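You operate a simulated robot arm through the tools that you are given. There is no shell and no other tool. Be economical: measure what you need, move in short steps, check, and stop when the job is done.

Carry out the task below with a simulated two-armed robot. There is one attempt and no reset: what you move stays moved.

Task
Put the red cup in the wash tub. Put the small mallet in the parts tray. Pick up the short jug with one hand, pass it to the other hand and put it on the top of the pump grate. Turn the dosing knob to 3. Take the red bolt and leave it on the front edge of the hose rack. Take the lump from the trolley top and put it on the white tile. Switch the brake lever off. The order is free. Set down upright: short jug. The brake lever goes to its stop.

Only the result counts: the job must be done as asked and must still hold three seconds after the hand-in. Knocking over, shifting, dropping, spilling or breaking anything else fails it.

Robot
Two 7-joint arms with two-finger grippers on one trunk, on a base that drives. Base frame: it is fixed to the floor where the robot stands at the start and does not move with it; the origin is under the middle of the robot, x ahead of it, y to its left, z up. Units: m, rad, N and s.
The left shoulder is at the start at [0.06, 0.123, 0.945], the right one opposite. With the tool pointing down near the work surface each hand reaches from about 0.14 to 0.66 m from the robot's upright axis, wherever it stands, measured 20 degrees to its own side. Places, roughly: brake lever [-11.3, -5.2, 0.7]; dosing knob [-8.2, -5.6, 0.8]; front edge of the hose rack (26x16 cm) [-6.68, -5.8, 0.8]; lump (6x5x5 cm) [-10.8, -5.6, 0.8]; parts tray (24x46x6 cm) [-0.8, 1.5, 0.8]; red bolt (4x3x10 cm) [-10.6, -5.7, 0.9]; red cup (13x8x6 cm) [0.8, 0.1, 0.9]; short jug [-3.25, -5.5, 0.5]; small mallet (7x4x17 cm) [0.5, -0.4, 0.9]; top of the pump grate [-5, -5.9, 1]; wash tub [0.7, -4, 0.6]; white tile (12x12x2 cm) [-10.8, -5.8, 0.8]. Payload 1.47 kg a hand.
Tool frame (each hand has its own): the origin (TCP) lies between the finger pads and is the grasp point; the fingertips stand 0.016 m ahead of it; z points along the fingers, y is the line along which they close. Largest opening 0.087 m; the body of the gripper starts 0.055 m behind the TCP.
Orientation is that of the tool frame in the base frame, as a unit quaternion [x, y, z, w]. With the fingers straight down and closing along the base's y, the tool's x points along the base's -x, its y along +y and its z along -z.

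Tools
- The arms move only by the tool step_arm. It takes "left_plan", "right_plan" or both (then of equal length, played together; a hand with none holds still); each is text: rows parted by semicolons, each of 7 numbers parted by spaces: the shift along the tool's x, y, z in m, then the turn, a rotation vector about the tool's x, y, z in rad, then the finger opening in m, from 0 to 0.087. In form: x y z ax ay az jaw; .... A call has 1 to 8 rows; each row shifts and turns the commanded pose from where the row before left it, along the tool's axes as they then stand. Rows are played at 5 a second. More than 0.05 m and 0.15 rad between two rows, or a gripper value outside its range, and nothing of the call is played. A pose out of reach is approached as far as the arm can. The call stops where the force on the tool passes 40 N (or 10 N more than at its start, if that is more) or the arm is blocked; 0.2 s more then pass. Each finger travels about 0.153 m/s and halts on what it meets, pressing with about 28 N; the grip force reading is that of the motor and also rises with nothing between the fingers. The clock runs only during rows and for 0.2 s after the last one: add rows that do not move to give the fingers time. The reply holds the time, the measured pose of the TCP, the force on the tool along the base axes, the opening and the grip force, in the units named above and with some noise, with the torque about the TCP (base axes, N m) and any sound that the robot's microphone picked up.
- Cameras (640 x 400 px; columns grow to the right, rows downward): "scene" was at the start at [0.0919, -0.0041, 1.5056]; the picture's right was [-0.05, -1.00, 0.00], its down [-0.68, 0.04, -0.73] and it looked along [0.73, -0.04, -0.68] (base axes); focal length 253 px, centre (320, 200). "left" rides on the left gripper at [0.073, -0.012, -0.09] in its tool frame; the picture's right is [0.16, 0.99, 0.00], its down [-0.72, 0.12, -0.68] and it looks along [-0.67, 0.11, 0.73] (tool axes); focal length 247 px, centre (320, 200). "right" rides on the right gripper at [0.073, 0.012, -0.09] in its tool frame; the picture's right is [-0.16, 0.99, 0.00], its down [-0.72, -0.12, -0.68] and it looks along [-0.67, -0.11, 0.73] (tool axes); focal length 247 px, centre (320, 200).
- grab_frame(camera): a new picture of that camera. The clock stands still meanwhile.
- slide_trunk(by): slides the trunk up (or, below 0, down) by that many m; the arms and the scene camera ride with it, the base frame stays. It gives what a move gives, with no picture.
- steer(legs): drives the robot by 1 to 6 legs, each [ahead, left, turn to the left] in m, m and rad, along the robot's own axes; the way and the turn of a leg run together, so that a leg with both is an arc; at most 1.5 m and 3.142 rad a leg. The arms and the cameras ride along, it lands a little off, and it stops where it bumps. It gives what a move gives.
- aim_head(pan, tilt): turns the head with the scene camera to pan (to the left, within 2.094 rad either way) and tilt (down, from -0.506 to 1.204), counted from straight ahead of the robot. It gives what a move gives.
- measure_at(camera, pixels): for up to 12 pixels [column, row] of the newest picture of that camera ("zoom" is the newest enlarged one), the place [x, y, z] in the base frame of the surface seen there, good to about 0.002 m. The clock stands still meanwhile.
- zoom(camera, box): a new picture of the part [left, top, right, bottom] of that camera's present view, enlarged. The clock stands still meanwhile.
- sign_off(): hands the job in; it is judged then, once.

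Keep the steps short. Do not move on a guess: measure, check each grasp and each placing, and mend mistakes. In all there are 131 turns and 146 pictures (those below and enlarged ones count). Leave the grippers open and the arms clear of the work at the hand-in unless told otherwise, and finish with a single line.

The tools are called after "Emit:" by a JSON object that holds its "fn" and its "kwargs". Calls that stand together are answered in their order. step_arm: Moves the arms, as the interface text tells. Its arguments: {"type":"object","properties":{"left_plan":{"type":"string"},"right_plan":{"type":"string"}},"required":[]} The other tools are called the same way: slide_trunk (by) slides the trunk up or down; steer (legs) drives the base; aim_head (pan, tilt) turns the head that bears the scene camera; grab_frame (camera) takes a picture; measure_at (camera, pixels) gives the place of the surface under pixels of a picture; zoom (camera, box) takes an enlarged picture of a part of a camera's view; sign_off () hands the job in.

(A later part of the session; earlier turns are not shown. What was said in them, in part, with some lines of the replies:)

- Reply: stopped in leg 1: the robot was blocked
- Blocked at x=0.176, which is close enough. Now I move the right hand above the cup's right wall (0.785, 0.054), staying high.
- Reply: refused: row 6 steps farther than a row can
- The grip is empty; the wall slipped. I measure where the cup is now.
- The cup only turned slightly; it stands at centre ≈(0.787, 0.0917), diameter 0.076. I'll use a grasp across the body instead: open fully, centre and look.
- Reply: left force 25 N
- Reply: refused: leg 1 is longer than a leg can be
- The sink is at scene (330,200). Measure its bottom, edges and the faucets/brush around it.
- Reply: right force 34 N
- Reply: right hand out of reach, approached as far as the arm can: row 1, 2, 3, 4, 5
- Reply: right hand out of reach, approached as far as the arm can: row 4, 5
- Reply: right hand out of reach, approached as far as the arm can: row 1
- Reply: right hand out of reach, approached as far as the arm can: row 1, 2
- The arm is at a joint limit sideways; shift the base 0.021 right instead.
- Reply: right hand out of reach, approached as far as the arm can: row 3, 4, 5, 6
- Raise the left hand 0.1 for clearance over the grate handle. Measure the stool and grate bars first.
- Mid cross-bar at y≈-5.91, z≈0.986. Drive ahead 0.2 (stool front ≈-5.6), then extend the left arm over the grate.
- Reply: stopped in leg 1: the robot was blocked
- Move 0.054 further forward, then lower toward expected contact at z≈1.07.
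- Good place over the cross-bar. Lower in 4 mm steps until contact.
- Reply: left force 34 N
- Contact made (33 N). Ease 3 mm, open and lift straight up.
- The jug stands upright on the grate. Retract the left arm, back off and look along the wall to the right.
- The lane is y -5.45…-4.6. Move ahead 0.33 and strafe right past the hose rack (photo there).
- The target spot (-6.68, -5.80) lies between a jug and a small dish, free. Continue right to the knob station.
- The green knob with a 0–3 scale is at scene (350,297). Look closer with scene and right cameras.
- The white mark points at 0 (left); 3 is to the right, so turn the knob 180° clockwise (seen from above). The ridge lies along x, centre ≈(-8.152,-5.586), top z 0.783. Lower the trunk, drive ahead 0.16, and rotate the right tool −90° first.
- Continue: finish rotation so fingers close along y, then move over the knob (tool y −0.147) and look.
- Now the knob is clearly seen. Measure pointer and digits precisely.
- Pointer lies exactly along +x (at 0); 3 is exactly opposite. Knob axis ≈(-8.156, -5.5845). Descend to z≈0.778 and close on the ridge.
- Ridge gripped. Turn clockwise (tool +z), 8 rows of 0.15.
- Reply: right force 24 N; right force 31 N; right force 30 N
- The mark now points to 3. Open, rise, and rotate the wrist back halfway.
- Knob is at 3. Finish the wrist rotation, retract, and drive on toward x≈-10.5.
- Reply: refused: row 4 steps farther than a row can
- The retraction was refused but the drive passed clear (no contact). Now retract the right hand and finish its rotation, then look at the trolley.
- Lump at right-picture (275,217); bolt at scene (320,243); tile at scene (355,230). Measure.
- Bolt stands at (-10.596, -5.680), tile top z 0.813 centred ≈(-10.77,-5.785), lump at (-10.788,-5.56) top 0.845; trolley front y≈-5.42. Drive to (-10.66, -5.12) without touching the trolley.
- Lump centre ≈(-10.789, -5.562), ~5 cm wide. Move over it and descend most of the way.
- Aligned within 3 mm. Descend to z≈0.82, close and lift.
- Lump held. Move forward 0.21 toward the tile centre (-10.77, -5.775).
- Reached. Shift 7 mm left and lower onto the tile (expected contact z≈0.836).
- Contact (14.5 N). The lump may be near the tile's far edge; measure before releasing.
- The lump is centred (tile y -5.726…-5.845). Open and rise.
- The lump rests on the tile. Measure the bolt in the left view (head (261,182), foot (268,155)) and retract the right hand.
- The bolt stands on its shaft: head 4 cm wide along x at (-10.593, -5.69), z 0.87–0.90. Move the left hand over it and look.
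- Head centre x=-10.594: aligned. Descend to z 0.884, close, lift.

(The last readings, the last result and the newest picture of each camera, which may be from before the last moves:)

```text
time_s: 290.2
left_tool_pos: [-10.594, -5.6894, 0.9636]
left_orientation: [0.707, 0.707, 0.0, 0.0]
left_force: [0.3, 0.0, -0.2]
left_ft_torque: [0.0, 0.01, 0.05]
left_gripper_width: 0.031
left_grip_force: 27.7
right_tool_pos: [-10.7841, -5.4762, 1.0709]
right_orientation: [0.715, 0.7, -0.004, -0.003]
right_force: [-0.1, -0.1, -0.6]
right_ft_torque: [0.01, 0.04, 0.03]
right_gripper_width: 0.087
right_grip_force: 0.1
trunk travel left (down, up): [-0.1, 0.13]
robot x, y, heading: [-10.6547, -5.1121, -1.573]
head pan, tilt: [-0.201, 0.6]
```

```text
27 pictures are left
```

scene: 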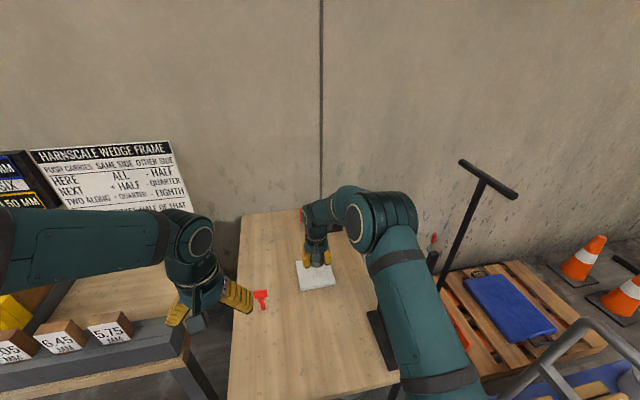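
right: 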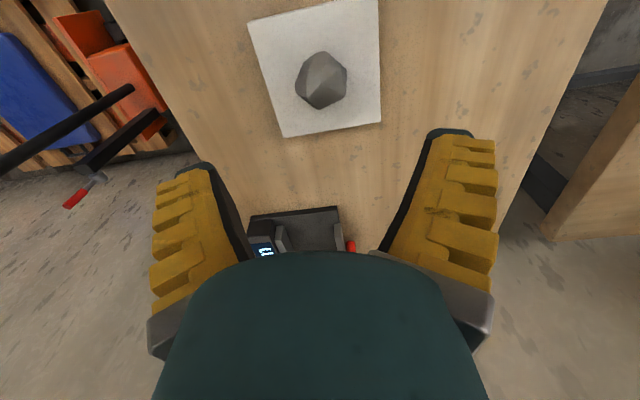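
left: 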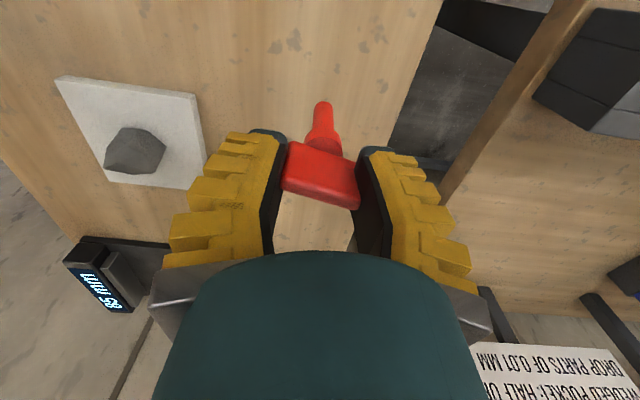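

Bolt held (foot ≈0.087 below TCP). Raise/retract the left hand, back off, and look right for the brake lever.

Emit:
{"fn": "step_arm", "kwargs": {"left_plan": "0 0 -0.045 0 0 0 0.02; 0 0 -0.045 0 0 0 0.02; 0.04 0.01 -0.02 0 0 0 0.02; 0.045 0.01 0 0 0 0 0.02; 0.045 0.01 0 0 0 0 0.02; 0.045 0.01 0 0 0 0 0.02; 0.045 0 0 0 0 0 0.02"}}

Emit:
{"fn": "steer", "kwargs": {"legs": [[-0.3, 0, 0]]}}

Emit:
{"fn": "aim_head", "kwargs": {"pan": -1.0, "tilt": 0.7}}

Emit:
{"fn": "grab_frame", "kwargs": {"camera": "scene"}}

```text
time_s: 291.8
left_tool_pos: [-10.5544, -5.4703, 1.076]
left_orientation: [0.707, 0.707, 0.0, 0.0]
left_force: [0.9, 0.7, -1.2]
left_ft_torque: [-0.05, 0.0, 0.02]
left_gripper_width: 0.0312
left_grip_force: 28.3
right_tool_pos: [-10.784, -5.4757, 1.0703]
right_orientation: [0.715, 0.7, -0.005, -0.002]
right_force: [0.3, 0.7, 0.1]
right_ft_torque: [0.0, 0.03, 0.01]
right_gripper_width: 0.0869
right_grip_force: 0.3
trunk travel left (down, up): [-0.1, 0.13]
robot x, y, heading: [-10.6579, -5.1102, -1.575]
head pan, tilt: [-0.201, 0.6]
```

```text
time_s: 293.9
left_tool_pos: [-10.5541, -5.1742, 1.0745]
left_orientation: [0.708, 0.707, -0.001, 0.001]
left_force: [0.4, 0.5, -0.4]
left_ft_torque: [0.01, -0.01, 0.0]
left_gripper_width: 0.0311
left_grip_force: 27.5
right_tool_pos: [-10.7834, -5.1804, 1.0718]
right_orientation: [0.714, 0.7, -0.003, -0.003]
right_force: [0.8, 0.2, 1.0]
right_ft_torque: [-0.02, -0.02, 0.03]
right_gripper_width: 0.087
right_grip_force: 0.1
trunk travel left (down, up): [-0.1, 0.13]
robot x, y, heading: [-10.6583, -4.8151, -1.571]
head pan, tilt: [-0.201, 0.6]
```

```text
time_s: 295.0
left_tool_pos: [-10.5549, -5.1763, 1.0733]
left_orientation: [0.707, 0.707, 0.001, -0.001]
left_force: [-0.3, -0.4, -0.8]
left_ft_torque: [-0.05, 0.03, 0.02]
left_gripper_width: 0.0309
left_grip_force: 27.9
right_tool_pos: [-10.7839, -5.1813, 1.0689]
right_orientation: [0.715, 0.699, -0.004, -0.003]
right_force: [0.5, -0.5, 0.1]
right_ft_torque: [-0.01, 0.01, 0.01]
right_gripper_width: 0.0869
right_grip_force: 0.0
trunk travel left (down, up): [-0.1, 0.13]
robot x, y, heading: [-10.6586, -4.814, -1.57]
head pan, tilt: [-1.0, 0.7]
```

```text
26 pictures are left
```

scene: 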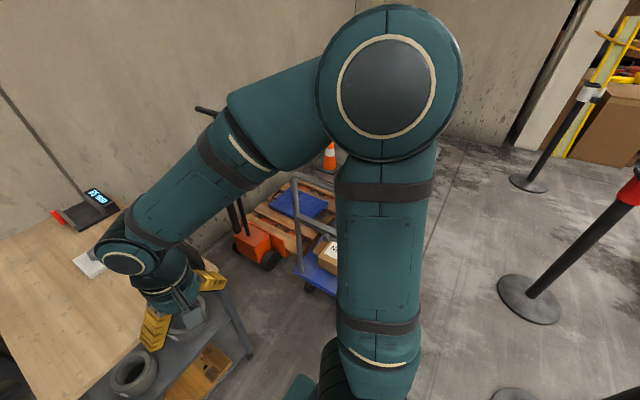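

My own arm blocks the view. Turn the robot right by 1.0 to face the cart and look.

Emit:
{"fn": "steer", "kwargs": {"legs": [[0, 0, -1.02]]}}

Emit:
{"fn": "aim_head", "kwargs": {"pan": 0, "tilt": 0.75}}

Emit:
{"fn": "grab_frame", "kwargs": {"camera": "scene"}}

```text
time_s: 298.0
left_tool_pos: [-10.9111, -5.0888, 1.0744]
left_orientation: [0.963, 0.271, 0.0, 0.0]
left_force: [0.1, 0.2, -1.5]
left_ft_torque: [0.01, 0.01, 0.01]
left_gripper_width: 0.031
left_grip_force: 27.9
right_tool_pos: [-11.0358, -4.8945, 1.0704]
right_orientation: [0.965, 0.261, -0.002, -0.005]
right_force: [0.1, -0.3, -0.1]
right_ft_torque: [-0.01, -0.02, 0.01]
right_gripper_width: 0.0869
right_grip_force: 0.0
trunk travel left (down, up): [-0.1, 0.13]
robot x, y, heading: [-10.6567, -4.8169, -2.594]
head pan, tilt: [-1.0, 0.7]
```

```text
time_s: 299.3
left_tool_pos: [-10.9117, -5.0891, 1.0749]
left_orientation: [0.963, 0.27, 0.001, 0.001]
left_force: [0.0, 0.1, -1.0]
left_ft_torque: [0.02, 0.01, 0.01]
left_gripper_width: 0.031
left_grip_force: 28.4
right_tool_pos: [-11.0358, -4.8957, 1.0711]
right_orientation: [0.965, 0.261, -0.002, -0.005]
right_force: [-0.2, -0.3, 0.8]
right_ft_torque: [-0.01, 0.0, 0.0]
right_gripper_width: 0.087
right_grip_force: 0.1
trunk travel left (down, up): [-0.1, 0.13]
robot x, y, heading: [-10.6536, -4.8113, -2.6]
head pan, tilt: [0.0, 0.75]
```

```text
25 pictures are left
```

scene: 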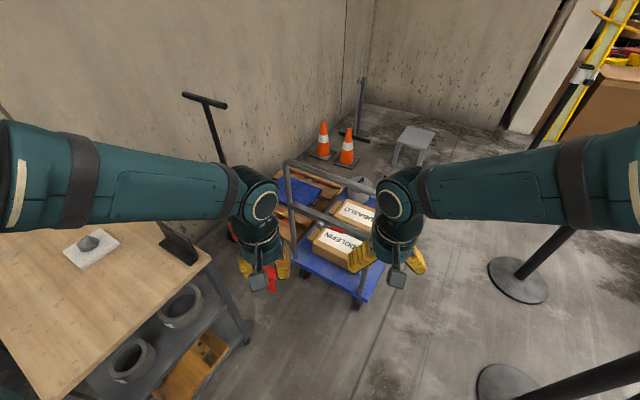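

Emit:
{"fn": "zoom", "kwargs": {"camera": "scene", "box": [265, 145, 425, 300]}}

Emit:
{"fn": "grab_frame", "kwargs": {"camera": "right"}}

```text
2.58 times, centred on (345, 222) of scene
```

zoom: 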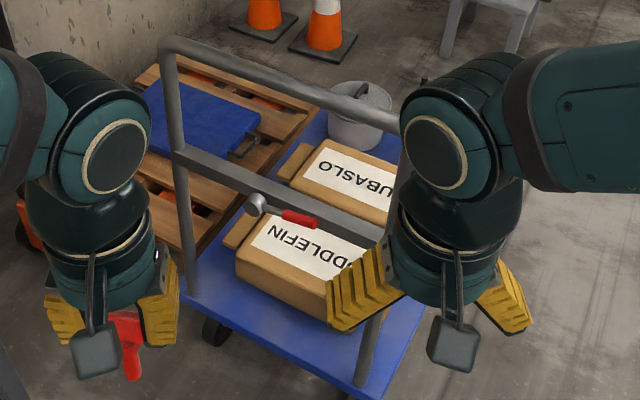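

```text
23 pictures are left
```

right: 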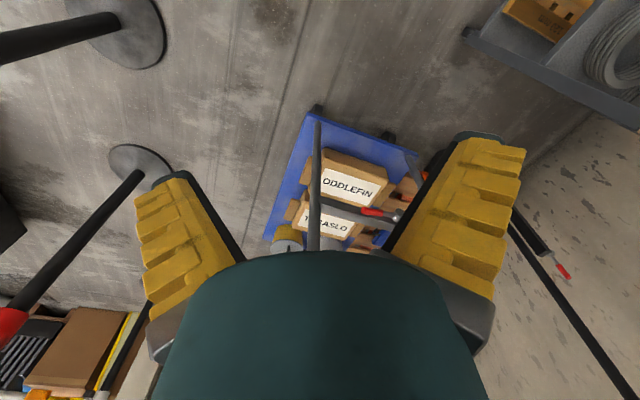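

The brake lever is on the cart's crossbar: pivot at scene ≈(319,214), red grip ≈(337,219). Zoom tightly for ON/OFF labels.

Emit:
{"fn": "zoom", "kwargs": {"camera": "scene", "box": [300, 195, 364, 235]}}

Emit:
{"fn": "measure_at", "kwargs": {"camera": "zoom", "pixels": [[190, 190], [230, 190], [280, 215], [330, 235], [370, 245], [400, 255], [350, 160], [100, 130], [210, 230], [200, 150], [520, 300], [170, 200]]}}

```text
10.00 times, centred on (332, 215) of scene
```

zoom: 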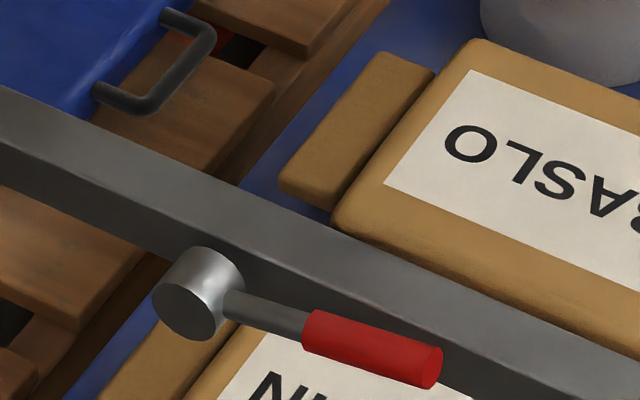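

```text
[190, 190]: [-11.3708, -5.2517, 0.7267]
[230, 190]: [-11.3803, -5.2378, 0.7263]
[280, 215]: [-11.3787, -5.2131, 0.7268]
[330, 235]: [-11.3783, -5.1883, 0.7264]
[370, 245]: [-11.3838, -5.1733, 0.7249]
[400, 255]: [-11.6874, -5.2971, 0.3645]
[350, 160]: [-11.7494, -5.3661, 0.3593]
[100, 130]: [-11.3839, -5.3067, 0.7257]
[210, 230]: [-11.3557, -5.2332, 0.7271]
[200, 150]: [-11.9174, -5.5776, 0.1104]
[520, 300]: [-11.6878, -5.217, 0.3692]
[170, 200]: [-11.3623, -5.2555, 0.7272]
```

My pixels were on the bar; measure again on pivot (195,300), arm (265,312), red grip (370,350).

Emit:
{"fn": "measure_at", "kwargs": {"camera": "zoom", "pixels": [[185, 305], [215, 265], [240, 295], [265, 312], [310, 330], [340, 335], [370, 350], [405, 360], [430, 370], [370, 372], [375, 330], [190, 255]]}}

```text
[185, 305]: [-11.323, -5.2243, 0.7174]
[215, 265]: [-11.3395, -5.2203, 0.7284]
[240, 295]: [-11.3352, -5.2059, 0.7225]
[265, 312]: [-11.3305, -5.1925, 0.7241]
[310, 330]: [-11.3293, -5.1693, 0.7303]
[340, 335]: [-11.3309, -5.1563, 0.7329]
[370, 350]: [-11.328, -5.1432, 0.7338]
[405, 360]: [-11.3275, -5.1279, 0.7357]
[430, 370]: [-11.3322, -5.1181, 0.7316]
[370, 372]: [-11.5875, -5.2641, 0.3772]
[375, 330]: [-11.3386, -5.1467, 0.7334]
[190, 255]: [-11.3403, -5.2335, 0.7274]
```

The lever pivots about the x axis at ≈(-11.33,-5.225,0.715), arm lying to +y, tip at y≈-5.12. I need a closer look for its on/off sense. Tuck the left hand (bolt) aside, turn to heading π and approach.

Emit:
{"fn": "step_arm", "kwargs": {"left_plan": "0.03 0.03 -0.02 0 0 0 0.02; 0.03 0.03 -0.02 0 0 0 0.02; 0.02 0.03 -0.03 0 0 0 0.02; 0 0.01 -0.03 0 0 0 0.02"}}

Emit:
{"fn": "steer", "kwargs": {"legs": [[0, 0, -0.54], [0.13, 0.24, 0]]}}

Emit:
{"fn": "step_arm", "kwargs": {"right_plan": "0 0.04 0.02 0 0 0 0.087; 0 0.04 0.02 0 0 0 0.087; 0 0.04 0.03 0 0 0 0.087; 0 0.035 0.03 0 0 0 0.087; 0 0 0.045 0 0 0 0.05; 0 0 0.04 0 0 0 0.02"}}

Emit:
{"fn": "grab_frame", "kwargs": {"camera": "right"}}

```text
time_s: 300.3
left_tool_pos: [-10.7918, -5.132, 1.1746]
left_orientation: [0.963, 0.27, 0.0, 0.0]
left_force: [-0.1, -0.1, -0.8]
left_ft_torque: [0.01, -0.02, -0.02]
left_gripper_width: 0.031
left_grip_force: 28.1
right_tool_pos: [-11.0355, -4.895, 1.0706]
right_orientation: [0.965, 0.261, -0.002, -0.005]
right_force: [-0.2, -0.2, -0.5]
right_ft_torque: [0.01, -0.03, -0.01]
right_gripper_width: 0.0873
right_grip_force: 0.0
trunk travel left (down, up): [-0.1, 0.13]
robot x, y, heading: [-10.6552, -4.8129, -2.6]
head pan, tilt: [0.0, 0.75]
```

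```text
time_s: 304.5
left_tool_pos: [-11.0653, -5.2579, 1.1743]
left_orientation: [1.0, 0.003, 0.0, -0.001]
left_force: [-1.3, -1.2, -0.5]
left_ft_torque: [0.01, -0.02, -0.02]
left_gripper_width: 0.031
left_grip_force: 27.1
right_tool_pos: [-11.1534, -4.9281, 1.069]
right_orientation: [1.0, -0.008, -0.001, -0.005]
right_force: [0.3, -0.2, -0.2]
right_ft_torque: [0.04, -0.02, 0.0]
right_gripper_width: 0.0873
right_grip_force: 0.1
trunk travel left (down, up): [-0.1, 0.13]
robot x, y, heading: [-10.7806, -5.0572, -3.138]
head pan, tilt: [0.0, 0.75]
```

```text
time_s: 305.9
left_tool_pos: [-11.0634, -5.2587, 1.1735]
left_orientation: [1.0, 0.004, 0.0, -0.002]
left_force: [0.1, -1.1, -1.0]
left_ft_torque: [0.0, 0.0, 0.03]
left_gripper_width: 0.0308
left_grip_force: 28.0
right_tool_pos: [-11.155, -5.0838, 0.8833]
right_orientation: [1.0, -0.006, -0.001, -0.005]
right_force: [0.6, -0.6, -0.4]
right_ft_torque: [0.02, -0.02, -0.03]
right_gripper_width: 0.0263
right_grip_force: 4.5
trunk travel left (down, up): [-0.1, 0.13]
robot x, y, heading: [-10.7832, -5.0524, -3.137]
head pan, tilt: [0.0, 0.75]
```

```text
21 pictures are left
```

right: 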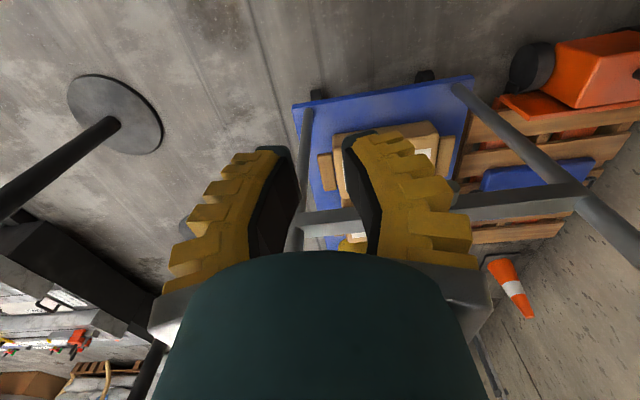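

The finger hides it. Look with the scene camera instead.

Emit:
{"fn": "zoom", "kwargs": {"camera": "scene", "box": [200, 200, 420, 400]}}

```text
2.00 times, centred on (310, 300) of scene
```

zoom: 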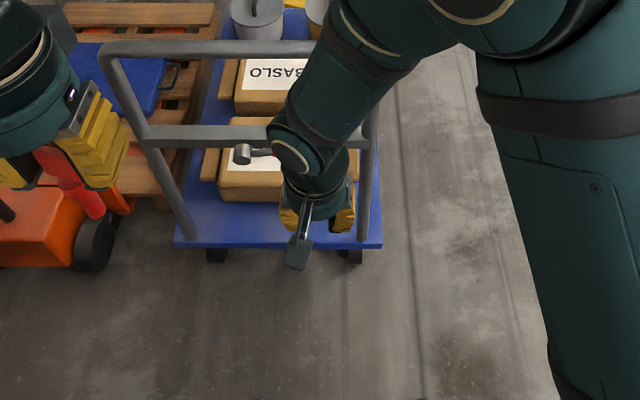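

No labels are visible. Check the cart's frame (top bar, crossbar) positions so the hand has room.

Emit:
{"fn": "measure_at", "kwargs": {"camera": "zoom", "pixels": [[180, 46], [230, 46], [280, 46], [115, 80], [160, 170], [200, 130], [242, 154], [262, 152], [225, 138], [200, 143], [270, 150], [365, 200]]}}

```text
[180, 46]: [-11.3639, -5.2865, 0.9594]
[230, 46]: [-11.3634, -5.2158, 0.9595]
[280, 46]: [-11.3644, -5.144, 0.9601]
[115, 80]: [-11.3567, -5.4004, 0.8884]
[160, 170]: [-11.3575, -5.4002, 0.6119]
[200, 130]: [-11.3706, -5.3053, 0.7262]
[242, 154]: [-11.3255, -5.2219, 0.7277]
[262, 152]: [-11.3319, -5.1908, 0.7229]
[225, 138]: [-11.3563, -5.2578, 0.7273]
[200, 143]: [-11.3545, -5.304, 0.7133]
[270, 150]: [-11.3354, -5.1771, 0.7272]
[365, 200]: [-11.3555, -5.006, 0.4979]
```

The top bar (x≈-11.36, z 0.96) forbids a vertical hand there, so pitch the right hand 60° forward with closed fingers and come to (-11.25, -5.135, 0.80).

Emit:
{"fn": "step_arm", "kwargs": {"right_plan": "-0.0136 0.0073 0.0119 0 -0.15 0 0; -0.0117 0.0073 0.0138 0 -0.15 0 0; -0.0095 0.0073 0.0154 0 -0.15 0 0; -0.0071 0.0073 0.0166 0 -0.15 0 0; -0.0045 0.0073 0.0175 0 -0.15 0 0; -0.0018 0.0073 0.018 0 -0.15 0 0; 0.0009 0.0073 0.0181 0 -0.15 0 0"}}

Emit:
{"fn": "grab_frame", "kwargs": {"camera": "right"}}

```text
time_s: 307.2
left_tool_pos: [-11.0671, -5.2621, 1.1719]
left_orientation: [1.0, 0.001, -0.002, 0.004]
left_force: [-20.8, 5.3, -11.4]
left_ft_torque: [-0.82, -1.24, 1.17]
left_gripper_width: 0.0309
left_grip_force: 28.0
right_tool_pos: [-11.229, -5.1209, 0.8261]
right_orientation: [0.923, -0.006, -0.385, -0.002]
right_force: [-0.2, -0.1, -0.1]
right_ft_torque: [0.02, -0.01, 0.03]
right_gripper_width: 0.0
right_grip_force: 28.2
trunk travel left (down, up): [-0.1, 0.13]
robot x, y, heading: [-10.7851, -5.0538, -3.141]
head pan, tilt: [0.0, 0.75]
stopped in row 6 (left hand): the force on the tool passed its limit at 106 N (the readings are from after the stop); the commanded pose is now the measured one
```

```text
19 pictures are left
```

right: 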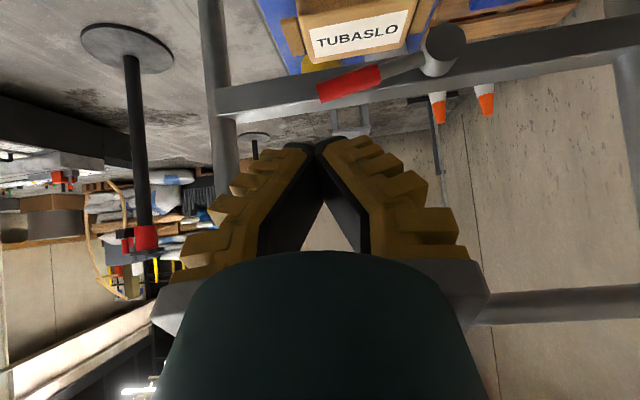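

The right elbow touched the left hand; the bolt is still held. Move the left hand away (left and back), then check the left camera.

Emit:
{"fn": "step_arm", "kwargs": {"left_plan": "0.01 0.03 0 0 0 0 0.02; 0.02 0.04 0 0 0 0 0.02; 0.02 0.04 0 0 0 0 0.02; 0.02 0.04 0 0 0 0 0.02"}}

Emit:
{"fn": "grab_frame", "kwargs": {"camera": "left"}}

```text
time_s: 308.2
left_tool_pos: [-10.9949, -5.4139, 1.1729]
left_orientation: [1.0, -0.001, -0.002, 0.005]
left_force: [0.2, -0.1, -1.2]
left_ft_torque: [0.02, 0.0, -0.01]
left_gripper_width: 0.0307
left_grip_force: 28.2
right_tool_pos: [-11.2279, -5.1208, 0.8259]
right_orientation: [0.923, -0.006, -0.384, -0.004]
right_force: [-0.2, 0.7, -0.7]
right_ft_torque: [0.01, -0.05, -0.06]
right_gripper_width: 0.0
right_grip_force: 27.9
trunk travel left (down, up): [-0.1, 0.13]
robot x, y, heading: [-10.7804, -5.0549, -3.142]
head pan, tilt: [0.0, 0.75]
```

```text
18 pictures are left
```

left: 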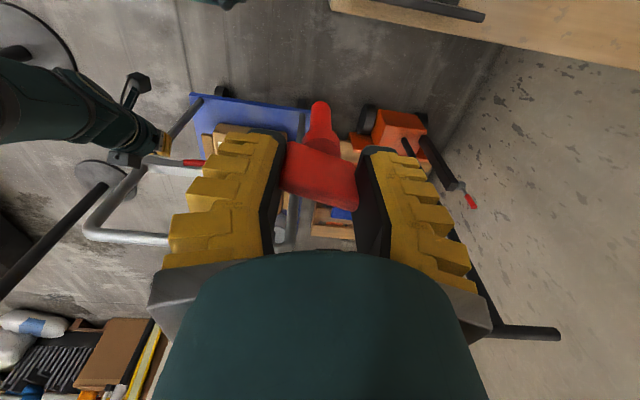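

Bolt is fine. Now bring the closed right fingers above the lever's tip (−11.322, −5.135, 0.775).

Emit:
{"fn": "step_arm", "kwargs": {"right_plan": "-0.0102 0.005 0.034 0 0 0 0; -0.0102 0.005 0.034 0 0 0 0; -0.0102 0.005 0.034 0 0 0 0; 0 0 0 0 0 0 0"}}

Emit:
{"fn": "zoom", "kwargs": {"camera": "scene", "box": [260, 220, 380, 300]}}

```text
time_s: 309.2
left_tool_pos: [-10.9942, -5.412, 1.1731]
left_orientation: [1.0, 0.0, -0.002, 0.004]
left_force: [-0.5, -0.7, -0.9]
left_ft_torque: [0.0, 0.02, 0.01]
left_gripper_width: 0.031
left_grip_force: 28.1
right_tool_pos: [-11.3225, -5.1339, 0.7753]
right_orientation: [0.923, -0.007, -0.385, -0.003]
right_force: [-0.7, -0.1, 0.2]
right_ft_torque: [-0.02, -0.04, 0.01]
right_gripper_width: 0.0
right_grip_force: 28.8
trunk travel left (down, up): [-0.1, 0.13]
robot x, y, heading: [-10.7854, -5.0515, -3.129]
head pan, tilt: [0.0, 0.75]
```

```text
5.00 times, centred on (320, 260) of scene
```

zoom: 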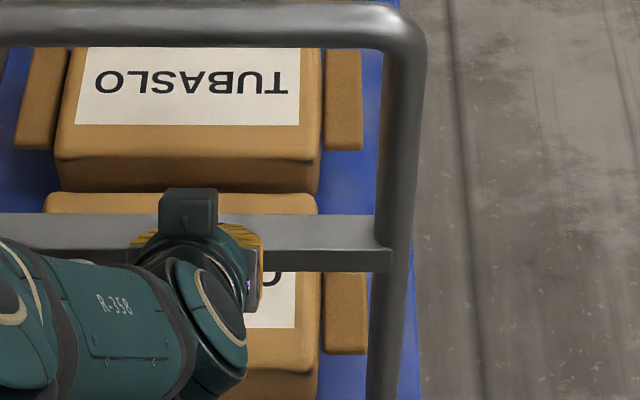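

In place just above the lever. Push down gently in 1 cm rows and watch the force.

Emit:
{"fn": "step_arm", "kwargs": {"right_plan": "0.0071 0 0.007 0 0 0 0; 0.0071 0 0.007 0 0 0 0; 0.0071 0 0.007 0 0 0 0; 0.0071 0 0.007 0 0 0 0; 0.0071 0 0.007 0 0 0 0"}}

Emit:
{"fn": "grab_frame", "kwargs": {"camera": "right"}}

```text
time_s: 310.1
left_tool_pos: [-10.9919, -5.4117, 1.1757]
left_orientation: [1.0, 0.0, -0.002, 0.004]
left_force: [0.7, 0.1, -0.9]
left_ft_torque: [0.03, 0.03, -0.02]
left_gripper_width: 0.0309
left_grip_force: 28.2
right_tool_pos: [-11.32, -5.1347, 0.7483]
right_orientation: [0.922, -0.006, -0.387, -0.002]
right_force: [17.7, 2.3, 22.8]
right_ft_torque: [0.18, -0.04, -0.31]
right_gripper_width: 0.0
right_grip_force: 28.0
trunk travel left (down, up): [-0.1, 0.13]
robot x, y, heading: [-10.7838, -5.0502, -3.132]
head pan, tilt: [0.0, 0.75]
stopped in row 4 (right hand): the force on the tool passed its limit at 49 N (the readings are from after the stop); the commanded pose is now the measured one
```

```text
16 pictures are left
```

right: 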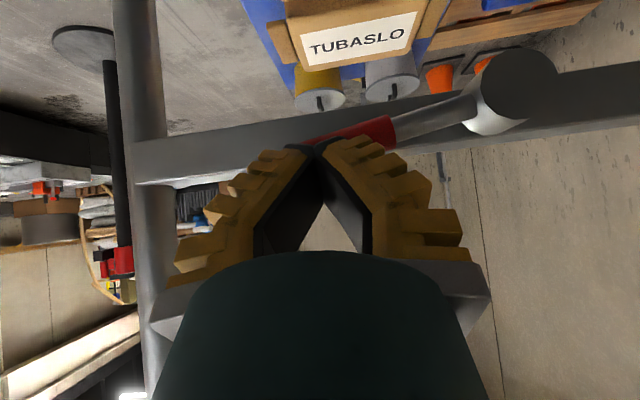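

Blocked downwards: the lever is at that stop, so OFF is up. Go up, right past the tip, down below, then left under the lever.

Emit:
{"fn": "step_arm", "kwargs": {"right_plan": "-0.0213 0 -0.0211 0 0 0 0; 0 -0.035 0 0 0 0 0; 0 -0.035 0 0 0 0 0; 0.0244 0 0.0241 0 0 0 0; 0.0244 0 0.0241 0 0 0 0; 0.0254 0 0.0251 0 0 0 0; 0 0.03 0 0 0 0 0; 0 0.033 0 0 0 0 0"}}

Emit:
{"fn": "grab_frame", "kwargs": {"camera": "right"}}

```text
time_s: 311.9
left_tool_pos: [-10.9947, -5.4126, 1.1732]
left_orientation: [1.0, 0.0, -0.002, 0.004]
left_force: [0.1, 0.0, -0.7]
left_ft_torque: [-0.04, -0.01, 0.05]
left_gripper_width: 0.0308
left_grip_force: 27.6
right_tool_pos: [-11.3238, -5.1284, 0.67]
right_orientation: [0.923, -0.005, -0.385, -0.003]
right_force: [-0.6, 0.9, -0.8]
right_ft_torque: [-0.01, 0.0, 0.0]
right_gripper_width: 0.0
right_grip_force: 28.1
trunk travel left (down, up): [-0.1, 0.13]
robot x, y, heading: [-10.7837, -5.0523, -3.133]
head pan, tilt: [0.0, 0.75]
```

```text
15 pictures are left
```

right: 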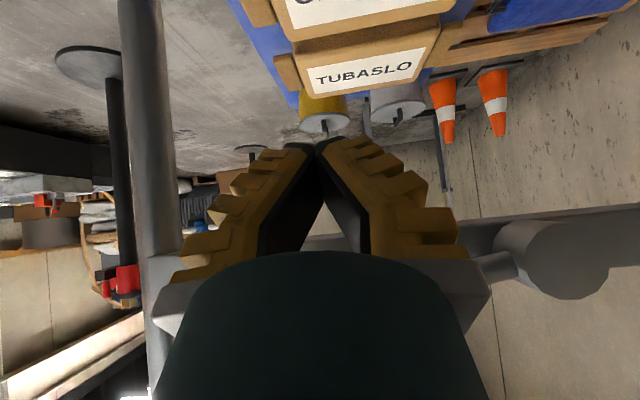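

Under the lever. Lift along the arc about the pivot (first four rows).

Emit:
{"fn": "step_arm", "kwargs": {"right_plan": "-0.0213 0.008 -0.0211 0 0 0 0; -0.022 0.001 -0.0218 0 0 0 0; -0.0206 0.012 -0.0204 0 0 0 0; -0.0163 0.021 -0.0162 0 0 0 0"}}

Emit:
{"fn": "grab_frame", "kwargs": {"camera": "right"}}

```text
time_s: 312.9
left_tool_pos: [-10.9948, -5.4125, 1.1738]
left_orientation: [1.0, 0.001, -0.002, 0.004]
left_force: [0.7, 0.0, -0.9]
left_ft_torque: [0.0, -0.05, 0.03]
left_gripper_width: 0.031
left_grip_force: 28.0
right_tool_pos: [-11.3224, -5.1709, 0.7851]
right_orientation: [0.923, -0.006, -0.386, -0.002]
right_force: [6.0, -0.9, -0.8]
right_ft_torque: [0.08, 0.13, 0.22]
right_gripper_width: 0.0001
right_grip_force: 27.7
trunk travel left (down, up): [-0.1, 0.13]
robot x, y, heading: [-10.7793, -5.0548, -3.138]
head pan, tilt: [0.0, 0.75]
```

```text
14 pictures are left
```

right: 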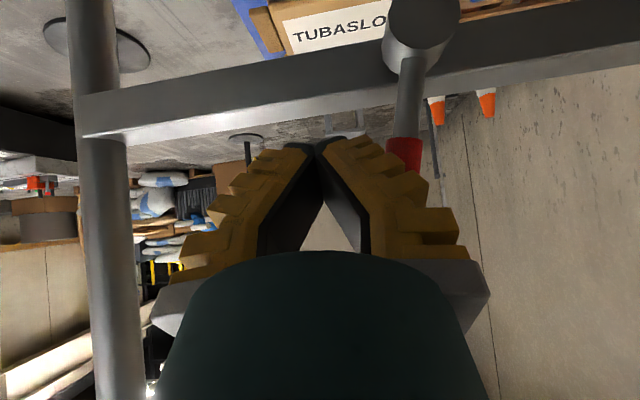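

It moves: the lever now stands nearly vertical. Continue pushing left along the arc until it stops.

Emit:
{"fn": "step_arm", "kwargs": {"right_plan": "-0.007 0.025 -0.007 0 0 0 0; -0.0028 0.027 -0.0028 0 0 0 0; 0.0028 0.028 0.0028 0 0 0 0; 0.009 0.028 0.009 0 0 0 0; 0.013 0.025 0.013 0 0 0 0"}}

Emit:
{"fn": "grab_frame", "kwargs": {"camera": "right"}}

```text
time_s: 313.4
left_tool_pos: [-10.9953, -5.4118, 1.1731]
left_orientation: [1.0, -0.002, -0.002, 0.004]
left_force: [0.5, -0.8, -1.7]
left_ft_torque: [-0.02, 0.03, 0.0]
left_gripper_width: 0.0307
left_grip_force: 28.1
right_tool_pos: [-11.3253, -5.1936, 0.7933]
right_orientation: [0.923, -0.016, -0.384, -0.014]
right_force: [4.4, 12.2, 6.5]
right_ft_torque: [-0.38, 0.11, 0.03]
right_gripper_width: 0.0
right_grip_force: 27.6
trunk travel left (down, up): [-0.1, 0.13]
robot x, y, heading: [-10.7835, -5.0589, -3.138]
head pan, tilt: [0.0, 0.75]
stopped in row 2 (right hand): the force on the tool passed its limit at 54 N (the readings are from after the stop); the commanded pose is now the measured one
```

```text
13 pictures are left
```

right: 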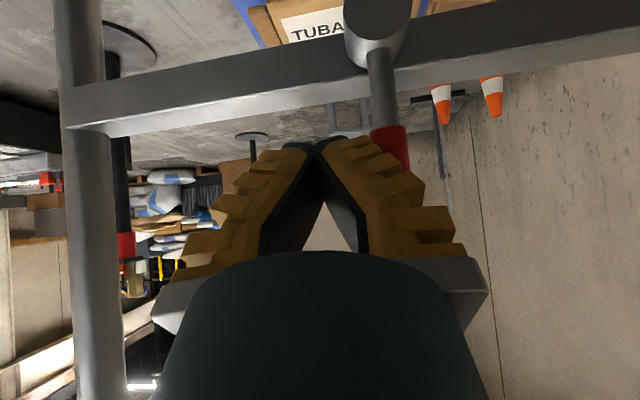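

Stop reached (54 N): the lever is at its upper stop. Withdraw right (sideways, then back), level the hand, and drive to the hose rack.

Emit:
{"fn": "step_arm", "kwargs": {"right_plan": "0 -0.02 0 0 0 0 0; 0 -0.025 0 0 0 0 0; 0.0317 0 -0.032 0 0 0 0; 0.0317 0 -0.032 0 0 0 0"}}

Emit:
{"fn": "grab_frame", "kwargs": {"camera": "right"}}

Emit:
{"fn": "step_arm", "kwargs": {"right_plan": "-0.0213 0 -0.0211 0 0.15 0 0.05; -0.0179 0 -0.0241 0 0.15 0 0.05; -0.0141 0 -0.0265 0 0.15 0 0.05; -0.01 0 -0.0283 0 0.15 0 0.05; -0.0057 0 -0.0295 0 0.15 0 0.05; 0 0 -0.03 0 0.04 0 0.05; 0.03 0 -0.03 0 0 0 0.05; 0.04 0 0 0 0 0 0.05"}}

Emit:
{"fn": "steer", "kwargs": {"legs": [[-0.15, 0, 0], [0, -0.15, 0], [0, 0, 1.565], [0, 1.3, 0], [0, 1.3, 0], [0, 1.22, 0]]}}

Emit:
{"fn": "grab_frame", "kwargs": {"camera": "scene"}}

```text
time_s: 314.4
left_tool_pos: [-10.9956, -5.4126, 1.1736]
left_orientation: [1.0, 0.0, -0.002, 0.005]
left_force: [-0.3, 0.2, -0.2]
left_ft_torque: [0.01, -0.01, -0.03]
left_gripper_width: 0.0308
left_grip_force: 27.6
right_tool_pos: [-11.2327, -5.1524, 0.794]
right_orientation: [0.923, -0.014, -0.384, -0.013]
right_force: [0.4, 0.7, 0.3]
right_ft_torque: [0.02, 0.0, 0.0]
right_gripper_width: 0.0
right_grip_force: 27.8
trunk travel left (down, up): [-0.1, 0.13]
robot x, y, heading: [-10.786, -5.0559, -3.138]
head pan, tilt: [0.0, 0.75]
```

```text
12 pictures are left
```

right: 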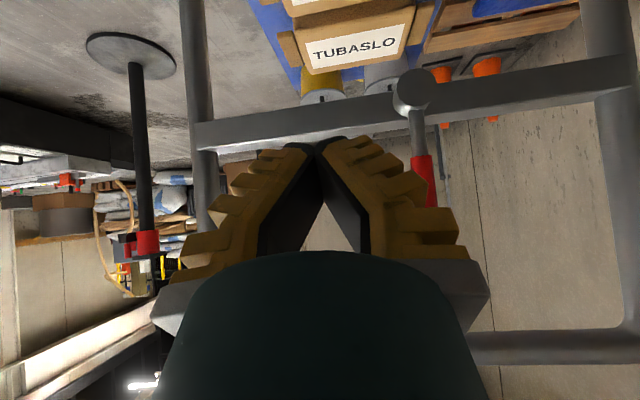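

```text
time_s: 316.2
left_tool_pos: [-10.9946, -5.4128, 1.1733]
left_orientation: [1.0, -0.001, -0.002, 0.005]
left_force: [-0.2, 0.3, -2.3]
left_ft_torque: [0.0, 0.0, 0.01]
left_gripper_width: 0.0306
left_grip_force: 27.9
right_tool_pos: [-11.1601, -5.1577, 1.004]
right_orientation: [1.0, -0.018, 0.001, -0.006]
right_force: [-0.1, 0.0, -0.5]
right_ft_torque: [-0.01, -0.04, 0.02]
right_gripper_width: 0.0553
right_grip_force: 3.5
trunk travel left (down, up): [-0.1, 0.13]
robot x, y, heading: [-10.7831, -5.0533, -3.138]
head pan, tilt: [0.0, 0.75]
```

```text
time_s: 355.9
left_tool_pos: [-6.4596, -5.1677, 1.1729]
left_orientation: [0.713, 0.701, 0.002, 0.005]
left_force: [-0.3, -0.2, -1.3]
left_ft_torque: [-0.02, 0.02, 0.0]
left_gripper_width: 0.0308
left_grip_force: 27.7
right_tool_pos: [-6.7153, -5.3278, 1.0032]
right_orientation: [0.725, 0.688, -0.004, -0.005]
right_force: [-0.5, 1.1, -0.1]
right_ft_torque: [-0.01, 0.0, 0.01]
right_gripper_width: 0.0553
right_grip_force: 4.0
trunk travel left (down, up): [-0.1, 0.13]
robot x, y, heading: [-6.8139, -4.9491, -1.583]
head pan, tilt: [0.0, 0.75]
```

```text
11 pictures are left
```

scene: 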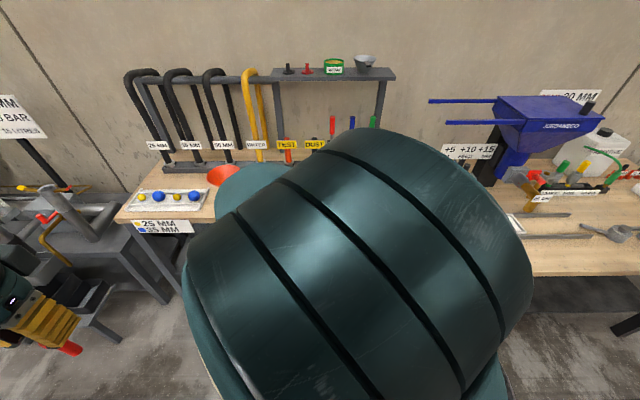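

The right elbow blocks the head view. Move the right hand aside and up, drive ahead 0.25, bring the left hand (bolt high) toward the rack, and look.

Emit:
{"fn": "step_arm", "kwargs": {"right_plan": "0 -0.045 -0.01 0 0 0 0.087; 0 -0.045 -0.01 0 0 0 0.087; 0 -0.045 -0.01 0 0 0 0.087; 0 -0.045 -0.01 0 0 0 0.087; 0 -0.045 -0.01 0 0 0 0.087; 0 -0.045 -0.01 0 0 0 0.087; 0.03 0 0 0 0 0 0.087; 0.03 0 0 0 0 0 0.087"}}

Emit:
{"fn": "steer", "kwargs": {"legs": [[0.25, 0, 0.012]]}}

Emit:
{"fn": "step_arm", "kwargs": {"left_plan": "-0.03 -0.035 0 0 0 0 0.02; -0.03 -0.035 0 0 0 0 0.02; -0.03 -0.035 0 0 0 0 0.02; -0.03 -0.035 0 0 0 0 0.02; -0.03 -0.035 0 0 0 0 0.02; -0.03 -0.03 0 0 0 0 0.02"}}

Emit:
{"fn": "grab_frame", "kwargs": {"camera": "scene"}}

Emit:
{"fn": "grab_frame", "kwargs": {"camera": "left"}}

```text
time_s: 357.7
left_tool_pos: [-6.4606, -5.1652, 1.1736]
left_orientation: [0.713, 0.701, 0.001, 0.004]
left_force: [0.0, -1.3, -0.7]
left_ft_torque: [0.02, -0.03, -0.02]
left_gripper_width: 0.0308
left_grip_force: 28.1
right_tool_pos: [-6.984, -5.2536, 1.067]
right_orientation: [0.725, 0.689, -0.004, -0.004]
right_force: [0.2, -0.4, 0.5]
right_ft_torque: [-0.01, 0.0, 0.0]
right_gripper_width: 0.0871
right_grip_force: 0.0
trunk travel left (down, up): [-0.1, 0.13]
robot x, y, heading: [-6.8154, -4.9477, -1.582]
head pan, tilt: [0.0, 0.75]
```

```text
time_s: 359.6
left_tool_pos: [-6.4592, -5.4116, 1.1728]
left_orientation: [0.71, 0.705, 0.002, 0.003]
left_force: [0.0, 0.3, -1.0]
left_ft_torque: [0.04, 0.01, 0.02]
left_gripper_width: 0.0305
left_grip_force: 28.2
right_tool_pos: [-6.9815, -5.5046, 1.0667]
right_orientation: [0.72, 0.694, -0.004, -0.006]
right_force: [-0.2, -0.6, -0.1]
right_ft_torque: [0.03, 0.02, 0.01]
right_gripper_width: 0.0871
right_grip_force: 0.1
trunk travel left (down, up): [-0.1, 0.13]
robot x, y, heading: [-6.8149, -5.1993, -1.576]
head pan, tilt: [0.0, 0.75]
```

```text
time_s: 360.9
left_tool_pos: [-6.6656, -5.591, 1.1725]
left_orientation: [0.71, 0.704, 0.002, 0.004]
left_force: [0.8, 0.1, -0.5]
left_ft_torque: [0.0, -0.02, 0.0]
left_gripper_width: 0.0304
left_grip_force: 27.6
right_tool_pos: [-6.9823, -5.5055, 1.0663]
right_orientation: [0.721, 0.693, -0.004, -0.005]
right_force: [-0.1, -0.4, -0.4]
right_ft_torque: [-0.01, -0.01, 0.02]
right_gripper_width: 0.0867
right_grip_force: 0.0
trunk travel left (down, up): [-0.1, 0.13]
robot x, y, heading: [-6.8155, -5.1966, -1.567]
head pan, tilt: [0.0, 0.75]
```

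```text
10 pictures are left
```

scene: 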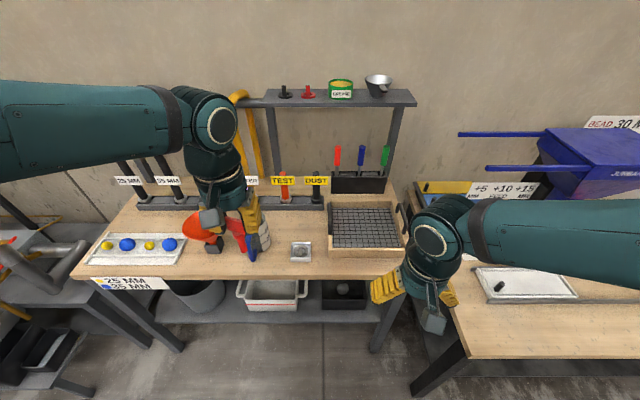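

```text
9 pictures are left
```

left: 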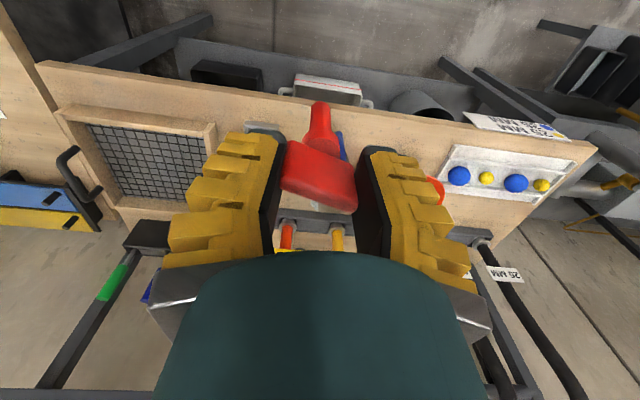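

Measure the free gap between jug (right edge ≈(270,240)) and dish ((300,250)).

Emit:
{"fn": "measure_at", "kwargs": {"camera": "scene", "pixels": [[269, 230], [269, 245], [252, 258], [290, 242], [290, 260], [280, 250], [280, 235], [280, 265], [300, 250], [312, 255], [300, 208]]}}

Emit:
{"fn": "zoom", "kwargs": {"camera": "scene", "box": [220, 190, 330, 280]}}

```text
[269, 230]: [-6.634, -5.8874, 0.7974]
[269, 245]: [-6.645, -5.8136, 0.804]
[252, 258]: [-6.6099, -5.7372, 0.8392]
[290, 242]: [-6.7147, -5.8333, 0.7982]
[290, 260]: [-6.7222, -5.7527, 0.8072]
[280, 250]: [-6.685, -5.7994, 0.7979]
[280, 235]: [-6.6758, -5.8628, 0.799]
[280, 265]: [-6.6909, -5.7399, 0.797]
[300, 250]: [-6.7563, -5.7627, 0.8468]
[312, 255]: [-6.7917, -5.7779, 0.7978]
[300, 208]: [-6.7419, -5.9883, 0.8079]
```

```text
4.44 times, centred on (275, 235) of scene
```

zoom: 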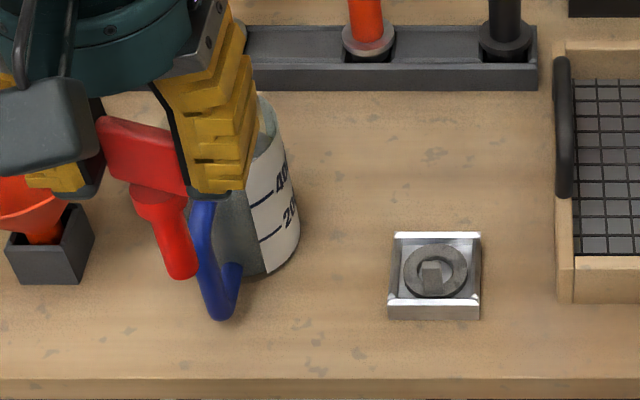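

Target TCP (-6.69, -5.79): 4.5 cm clear of jug and dish. Move over it and partly down.

Emit:
{"fn": "step_arm", "kwargs": {"left_plan": "-0.04 -0.005 0 0 0 0 0.02; -0.04 -0.005 0 0 0 0 0.02; -0.04 -0.005 0 0 0 0 0.02; -0.04 -0.005 0 0 0 0 0.02; -0.039 -0.004 0 0 0 0 0.02; 0 0 0.045 0 0 0 0.02; 0 0 0.045 0 0 0 0.02; 0 0 0.045 0 0 0 0.02"}}

Emit:
{"fn": "grab_frame", "kwargs": {"camera": "left"}}

Emit:
{"fn": "zoom", "kwargs": {"camera": "scene", "box": [220, 170, 350, 280]}}

```text
time_s: 362.8
left_tool_pos: [-6.6898, -5.7901, 1.0365]
left_orientation: [0.71, 0.705, 0.002, 0.004]
left_force: [0.5, -1.2, 0.1]
left_ft_torque: [0.01, -0.01, -0.02]
left_gripper_width: 0.0308
left_grip_force: 28.0
right_tool_pos: [-6.9818, -5.5041, 1.0661]
right_orientation: [0.72, 0.694, -0.003, -0.006]
right_force: [-0.2, 0.1, 0.4]
right_ft_torque: [0.02, 0.03, 0.03]
right_gripper_width: 0.0869
right_grip_force: 0.1
trunk travel left (down, up): [-0.1, 0.13]
robot x, y, heading: [-6.8174, -5.1958, -1.57]
head pan, tilt: [0.0, 0.75]
```

```text
7 pictures are left
```

left: 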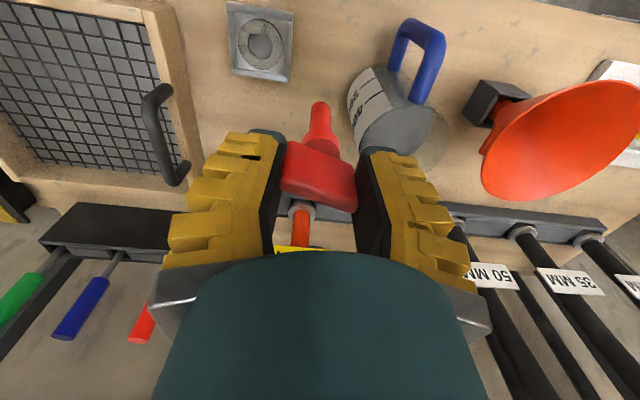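

```text
3.64 times, centred on (285, 225) of scene
```

zoom: 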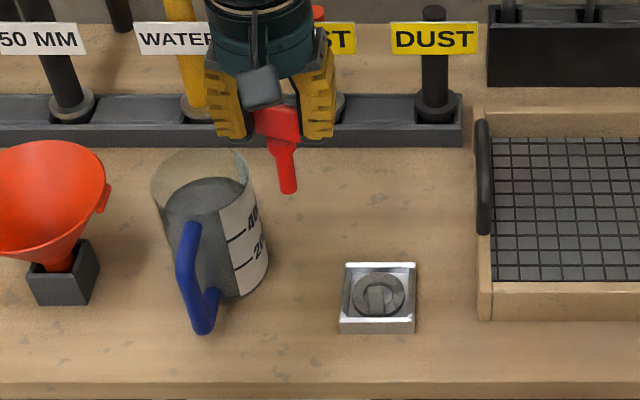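

Clear on both sides. Lower toward contact (expected z≈0.884).

Emit:
{"fn": "step_arm", "kwargs": {"left_plan": "0 0 0.045 0 0 0 0.02; 0 0 0.045 0 0 0 0.02; 0 0 0.04 0 0 0 0.02; 0 0 0.012 0 0 0 0.02; 0 0 0.006 0 0 0 0.02; 0 0 0.004 0 0 0 0.02; 0 0 0.003 0 0 0 0.02"}}

Emit:
{"fn": "zoom", "kwargs": {"camera": "scene", "box": [240, 190, 330, 280]}}

```text
time_s: 364.4
left_tool_pos: [-6.6873, -5.79, 0.8833]
left_orientation: [0.71, 0.705, 0.002, 0.005]
left_force: [0.8, 1.2, 11.1]
left_ft_torque: [0.16, -0.05, 0.01]
left_gripper_width: 0.0306
left_grip_force: 27.7
right_tool_pos: [-6.981, -5.5029, 1.0687]
right_orientation: [0.721, 0.693, -0.005, -0.005]
right_force: [0.1, -0.3, 0.2]
right_ft_torque: [-0.02, 0.01, -0.02]
right_gripper_width: 0.0871
right_grip_force: 0.0
trunk travel left (down, up): [-0.1, 0.13]
robot x, y, heading: [-6.8142, -5.1972, -1.567]
head pan, tilt: [0.0, 0.75]
```

```text
4.44 times, centred on (285, 235) of scene
```

zoom: 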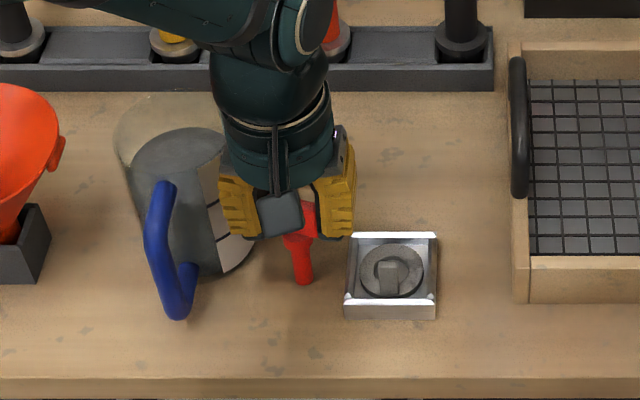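

Contact with 11 N. Open gently (to 0.055) and rise straight up.

Emit:
{"fn": "step_arm", "kwargs": {"left_plan": "0 0 0 0 0 0 0.036; 0 0 0 0 0 0 0.046; 0 0 0 0 0 0 0.055; 0 0 0 0 0 0 0.055; 0 0 -0.02 0 0 0 0.055; 0 0 -0.04 0 0 0 0.055; 0 0 -0.045 0 0 0 0.055; 0 0 -0.045 0 0 0 0.055"}}

Emit:
{"fn": "zoom", "kwargs": {"camera": "scene", "box": [240, 190, 330, 280]}}

```text
time_s: 366.1
left_tool_pos: [-6.6892, -5.7885, 1.0337]
left_orientation: [0.71, 0.705, 0.002, 0.004]
left_force: [0.1, 0.6, 0.7]
left_ft_torque: [-0.01, -0.02, 0.01]
left_gripper_width: 0.06
left_grip_force: 3.8
right_tool_pos: [-6.9824, -5.5046, 1.0667]
right_orientation: [0.721, 0.693, -0.004, -0.005]
right_force: [0.0, 0.6, 1.2]
right_ft_torque: [0.02, -0.03, 0.03]
right_gripper_width: 0.087
right_grip_force: 0.0
trunk travel left (down, up): [-0.1, 0.13]
robot x, y, heading: [-6.815, -5.1974, -1.569]
head pan, tilt: [0.0, 0.75]
```

```text
4.44 times, centred on (285, 235) of scene
```

zoom: 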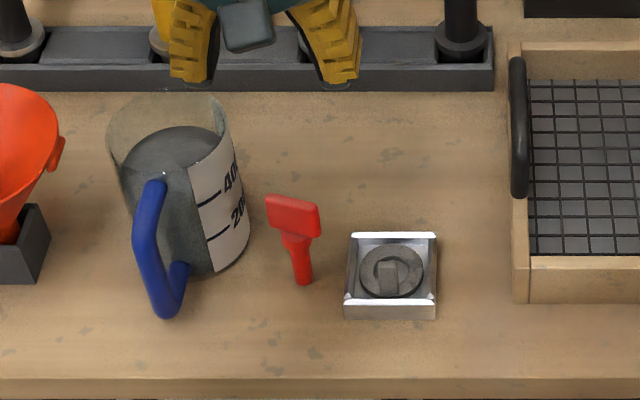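

The bolt stands well, but the neighbouring jug seems to have moved ~1 cm left on release (its handle from scene col 253 to 250). Measure it exactly so I can put it back.

Emit:
{"fn": "measure_at", "kwargs": {"camera": "zoom", "pixels": [[158, 184], [150, 215], [150, 245], [158, 285], [168, 308], [183, 272], [248, 245], [240, 265], [225, 275], [205, 180], [178, 290], [135, 230]]}}

Emit:
{"fn": "measure_at", "kwargs": {"camera": "scene", "pixels": [[252, 258], [269, 245], [250, 258], [248, 258], [266, 245]]}}

```text
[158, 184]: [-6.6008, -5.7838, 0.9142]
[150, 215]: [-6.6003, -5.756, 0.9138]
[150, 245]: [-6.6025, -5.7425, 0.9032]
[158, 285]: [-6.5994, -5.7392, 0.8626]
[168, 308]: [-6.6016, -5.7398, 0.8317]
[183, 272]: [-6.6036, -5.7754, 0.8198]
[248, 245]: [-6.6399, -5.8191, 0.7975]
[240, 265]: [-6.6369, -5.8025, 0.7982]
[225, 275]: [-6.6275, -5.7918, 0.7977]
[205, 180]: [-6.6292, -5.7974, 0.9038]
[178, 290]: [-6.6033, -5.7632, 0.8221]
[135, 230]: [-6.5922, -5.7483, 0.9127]
```

```text
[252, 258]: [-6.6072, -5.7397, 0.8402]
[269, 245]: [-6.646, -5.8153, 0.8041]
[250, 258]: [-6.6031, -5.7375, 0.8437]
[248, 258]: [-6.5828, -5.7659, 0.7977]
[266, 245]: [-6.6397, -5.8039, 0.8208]
```

Compare edges in the old scene picture (before release) and the new zoom along identical rows to get the true shift.

Emit:
{"fn": "measure_at", "kwargs": {"camera": "scene", "pixels": [[249, 258], [254, 258], [255, 258], [256, 258], [257, 258], [268, 240], [270, 240], [271, 240], [272, 240], [249, 262], [251, 262], [255, 262]]}}

Emit:
{"fn": "measure_at", "kwargs": {"camera": "zoom", "pixels": [[147, 302], [151, 302], [156, 302], [160, 302], [178, 302], [182, 302], [187, 302], [191, 302], [244, 222], [249, 222], [253, 222], [258, 222]]}}

```text
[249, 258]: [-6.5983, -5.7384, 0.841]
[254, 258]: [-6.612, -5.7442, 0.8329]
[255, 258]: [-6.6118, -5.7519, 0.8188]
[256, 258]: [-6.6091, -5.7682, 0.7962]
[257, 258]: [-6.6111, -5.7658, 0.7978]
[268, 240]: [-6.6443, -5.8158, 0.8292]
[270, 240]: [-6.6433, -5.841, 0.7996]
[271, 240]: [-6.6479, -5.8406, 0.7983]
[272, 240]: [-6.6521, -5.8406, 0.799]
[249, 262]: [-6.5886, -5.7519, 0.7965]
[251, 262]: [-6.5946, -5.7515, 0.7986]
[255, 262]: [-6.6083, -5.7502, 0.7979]
```

```text
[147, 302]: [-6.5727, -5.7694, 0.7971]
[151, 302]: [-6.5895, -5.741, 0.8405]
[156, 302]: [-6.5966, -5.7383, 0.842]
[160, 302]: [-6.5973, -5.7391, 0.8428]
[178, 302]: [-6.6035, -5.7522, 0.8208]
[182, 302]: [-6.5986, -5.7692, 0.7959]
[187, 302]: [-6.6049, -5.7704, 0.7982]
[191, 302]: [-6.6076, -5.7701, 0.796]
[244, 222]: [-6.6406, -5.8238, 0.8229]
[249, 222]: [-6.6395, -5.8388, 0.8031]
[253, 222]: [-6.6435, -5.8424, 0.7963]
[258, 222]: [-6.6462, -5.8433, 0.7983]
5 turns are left
```

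The jug body moved only ≈3 mm (slight twist); a correction would risk more than it mends, so I leave it. Raise and retract the left hand, open both, back away and take a last look.

Emit:
{"fn": "step_arm", "kwargs": {"left_plan": "0 0 -0.04 0 0 0 0.06; 0 0 -0.03 0 0 0 0.06; 0.045 0 0 0 0 0 0.06; 0.045 0 0 0 0 0 0.06; 0.045 0 0 0 0 0 0.087; 0.045 0 0 0 0 0 0.087; 0.045 0 0 0 0 0 0.087; 0.045 0 0 0 0 0 0.087"}}

Emit:
{"fn": "steer", "kwargs": {"legs": [[-0.25, 0, 0]]}}

Emit:
{"fn": "grab_frame", "kwargs": {"camera": "scene"}}

```text
time_s: 367.9
left_tool_pos: [-6.688, -5.5168, 1.101]
left_orientation: [0.709, 0.705, 0.001, 0.004]
left_force: [0.2, 0.5, -0.3]
left_ft_torque: [-0.01, 0.0, 0.02]
left_gripper_width: 0.087
left_grip_force: 0.1
right_tool_pos: [-6.9817, -5.5038, 1.067]
right_orientation: [0.72, 0.694, -0.004, -0.004]
right_force: [0.2, -0.4, 0.2]
right_ft_torque: [-0.01, -0.04, 0.02]
right_gripper_width: 0.0869
right_grip_force: 0.1
trunk travel left (down, up): [-0.1, 0.13]
robot x, y, heading: [-6.8172, -5.1971, -1.57]
head pan, tilt: [0.0, 0.75]
```

```text
time_s: 369.8
left_tool_pos: [-6.6876, -5.2664, 1.1003]
left_orientation: [0.709, 0.705, 0.002, 0.005]
left_force: [-0.3, -0.4, -0.2]
left_ft_torque: [-0.03, 0.02, -0.03]
left_gripper_width: 0.087
left_grip_force: 0.0
right_tool_pos: [-6.9817, -5.2517, 1.0657]
right_orientation: [0.72, 0.694, -0.004, -0.005]
right_force: [-0.1, 0.2, -0.7]
right_ft_torque: [-0.02, 0.02, 0.0]
right_gripper_width: 0.087
right_grip_force: 0.1
trunk travel left (down, up): [-0.1, 0.13]
robot x, y, heading: [-6.8137, -4.9456, -1.572]
head pan, tilt: [0.0, 0.75]
```

```text
3 pictures are left
4 turns are left
```

scene: 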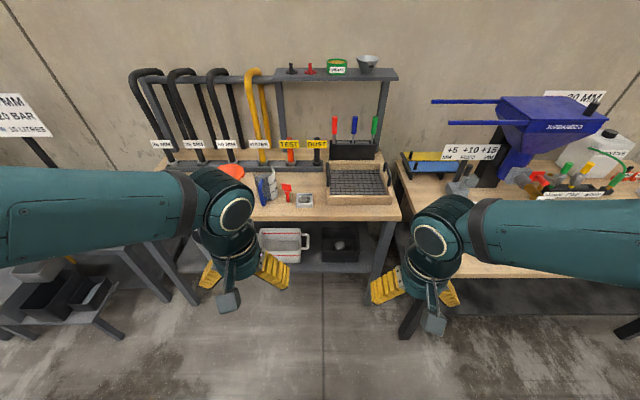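

The bolt stands in its place, both grippers are open and the arms are clear of the work. Handing in.

Emit:
{"fn": "sign_off", "kwargs": {}}

```text
The job is handed in.
```

All seven items are done and handed in; the one flaw is that opening the gripper to release the bolt nudged the jug beside it on the hose-rack bench (body about 3 mm, handle about 8 mm), and I left it there.
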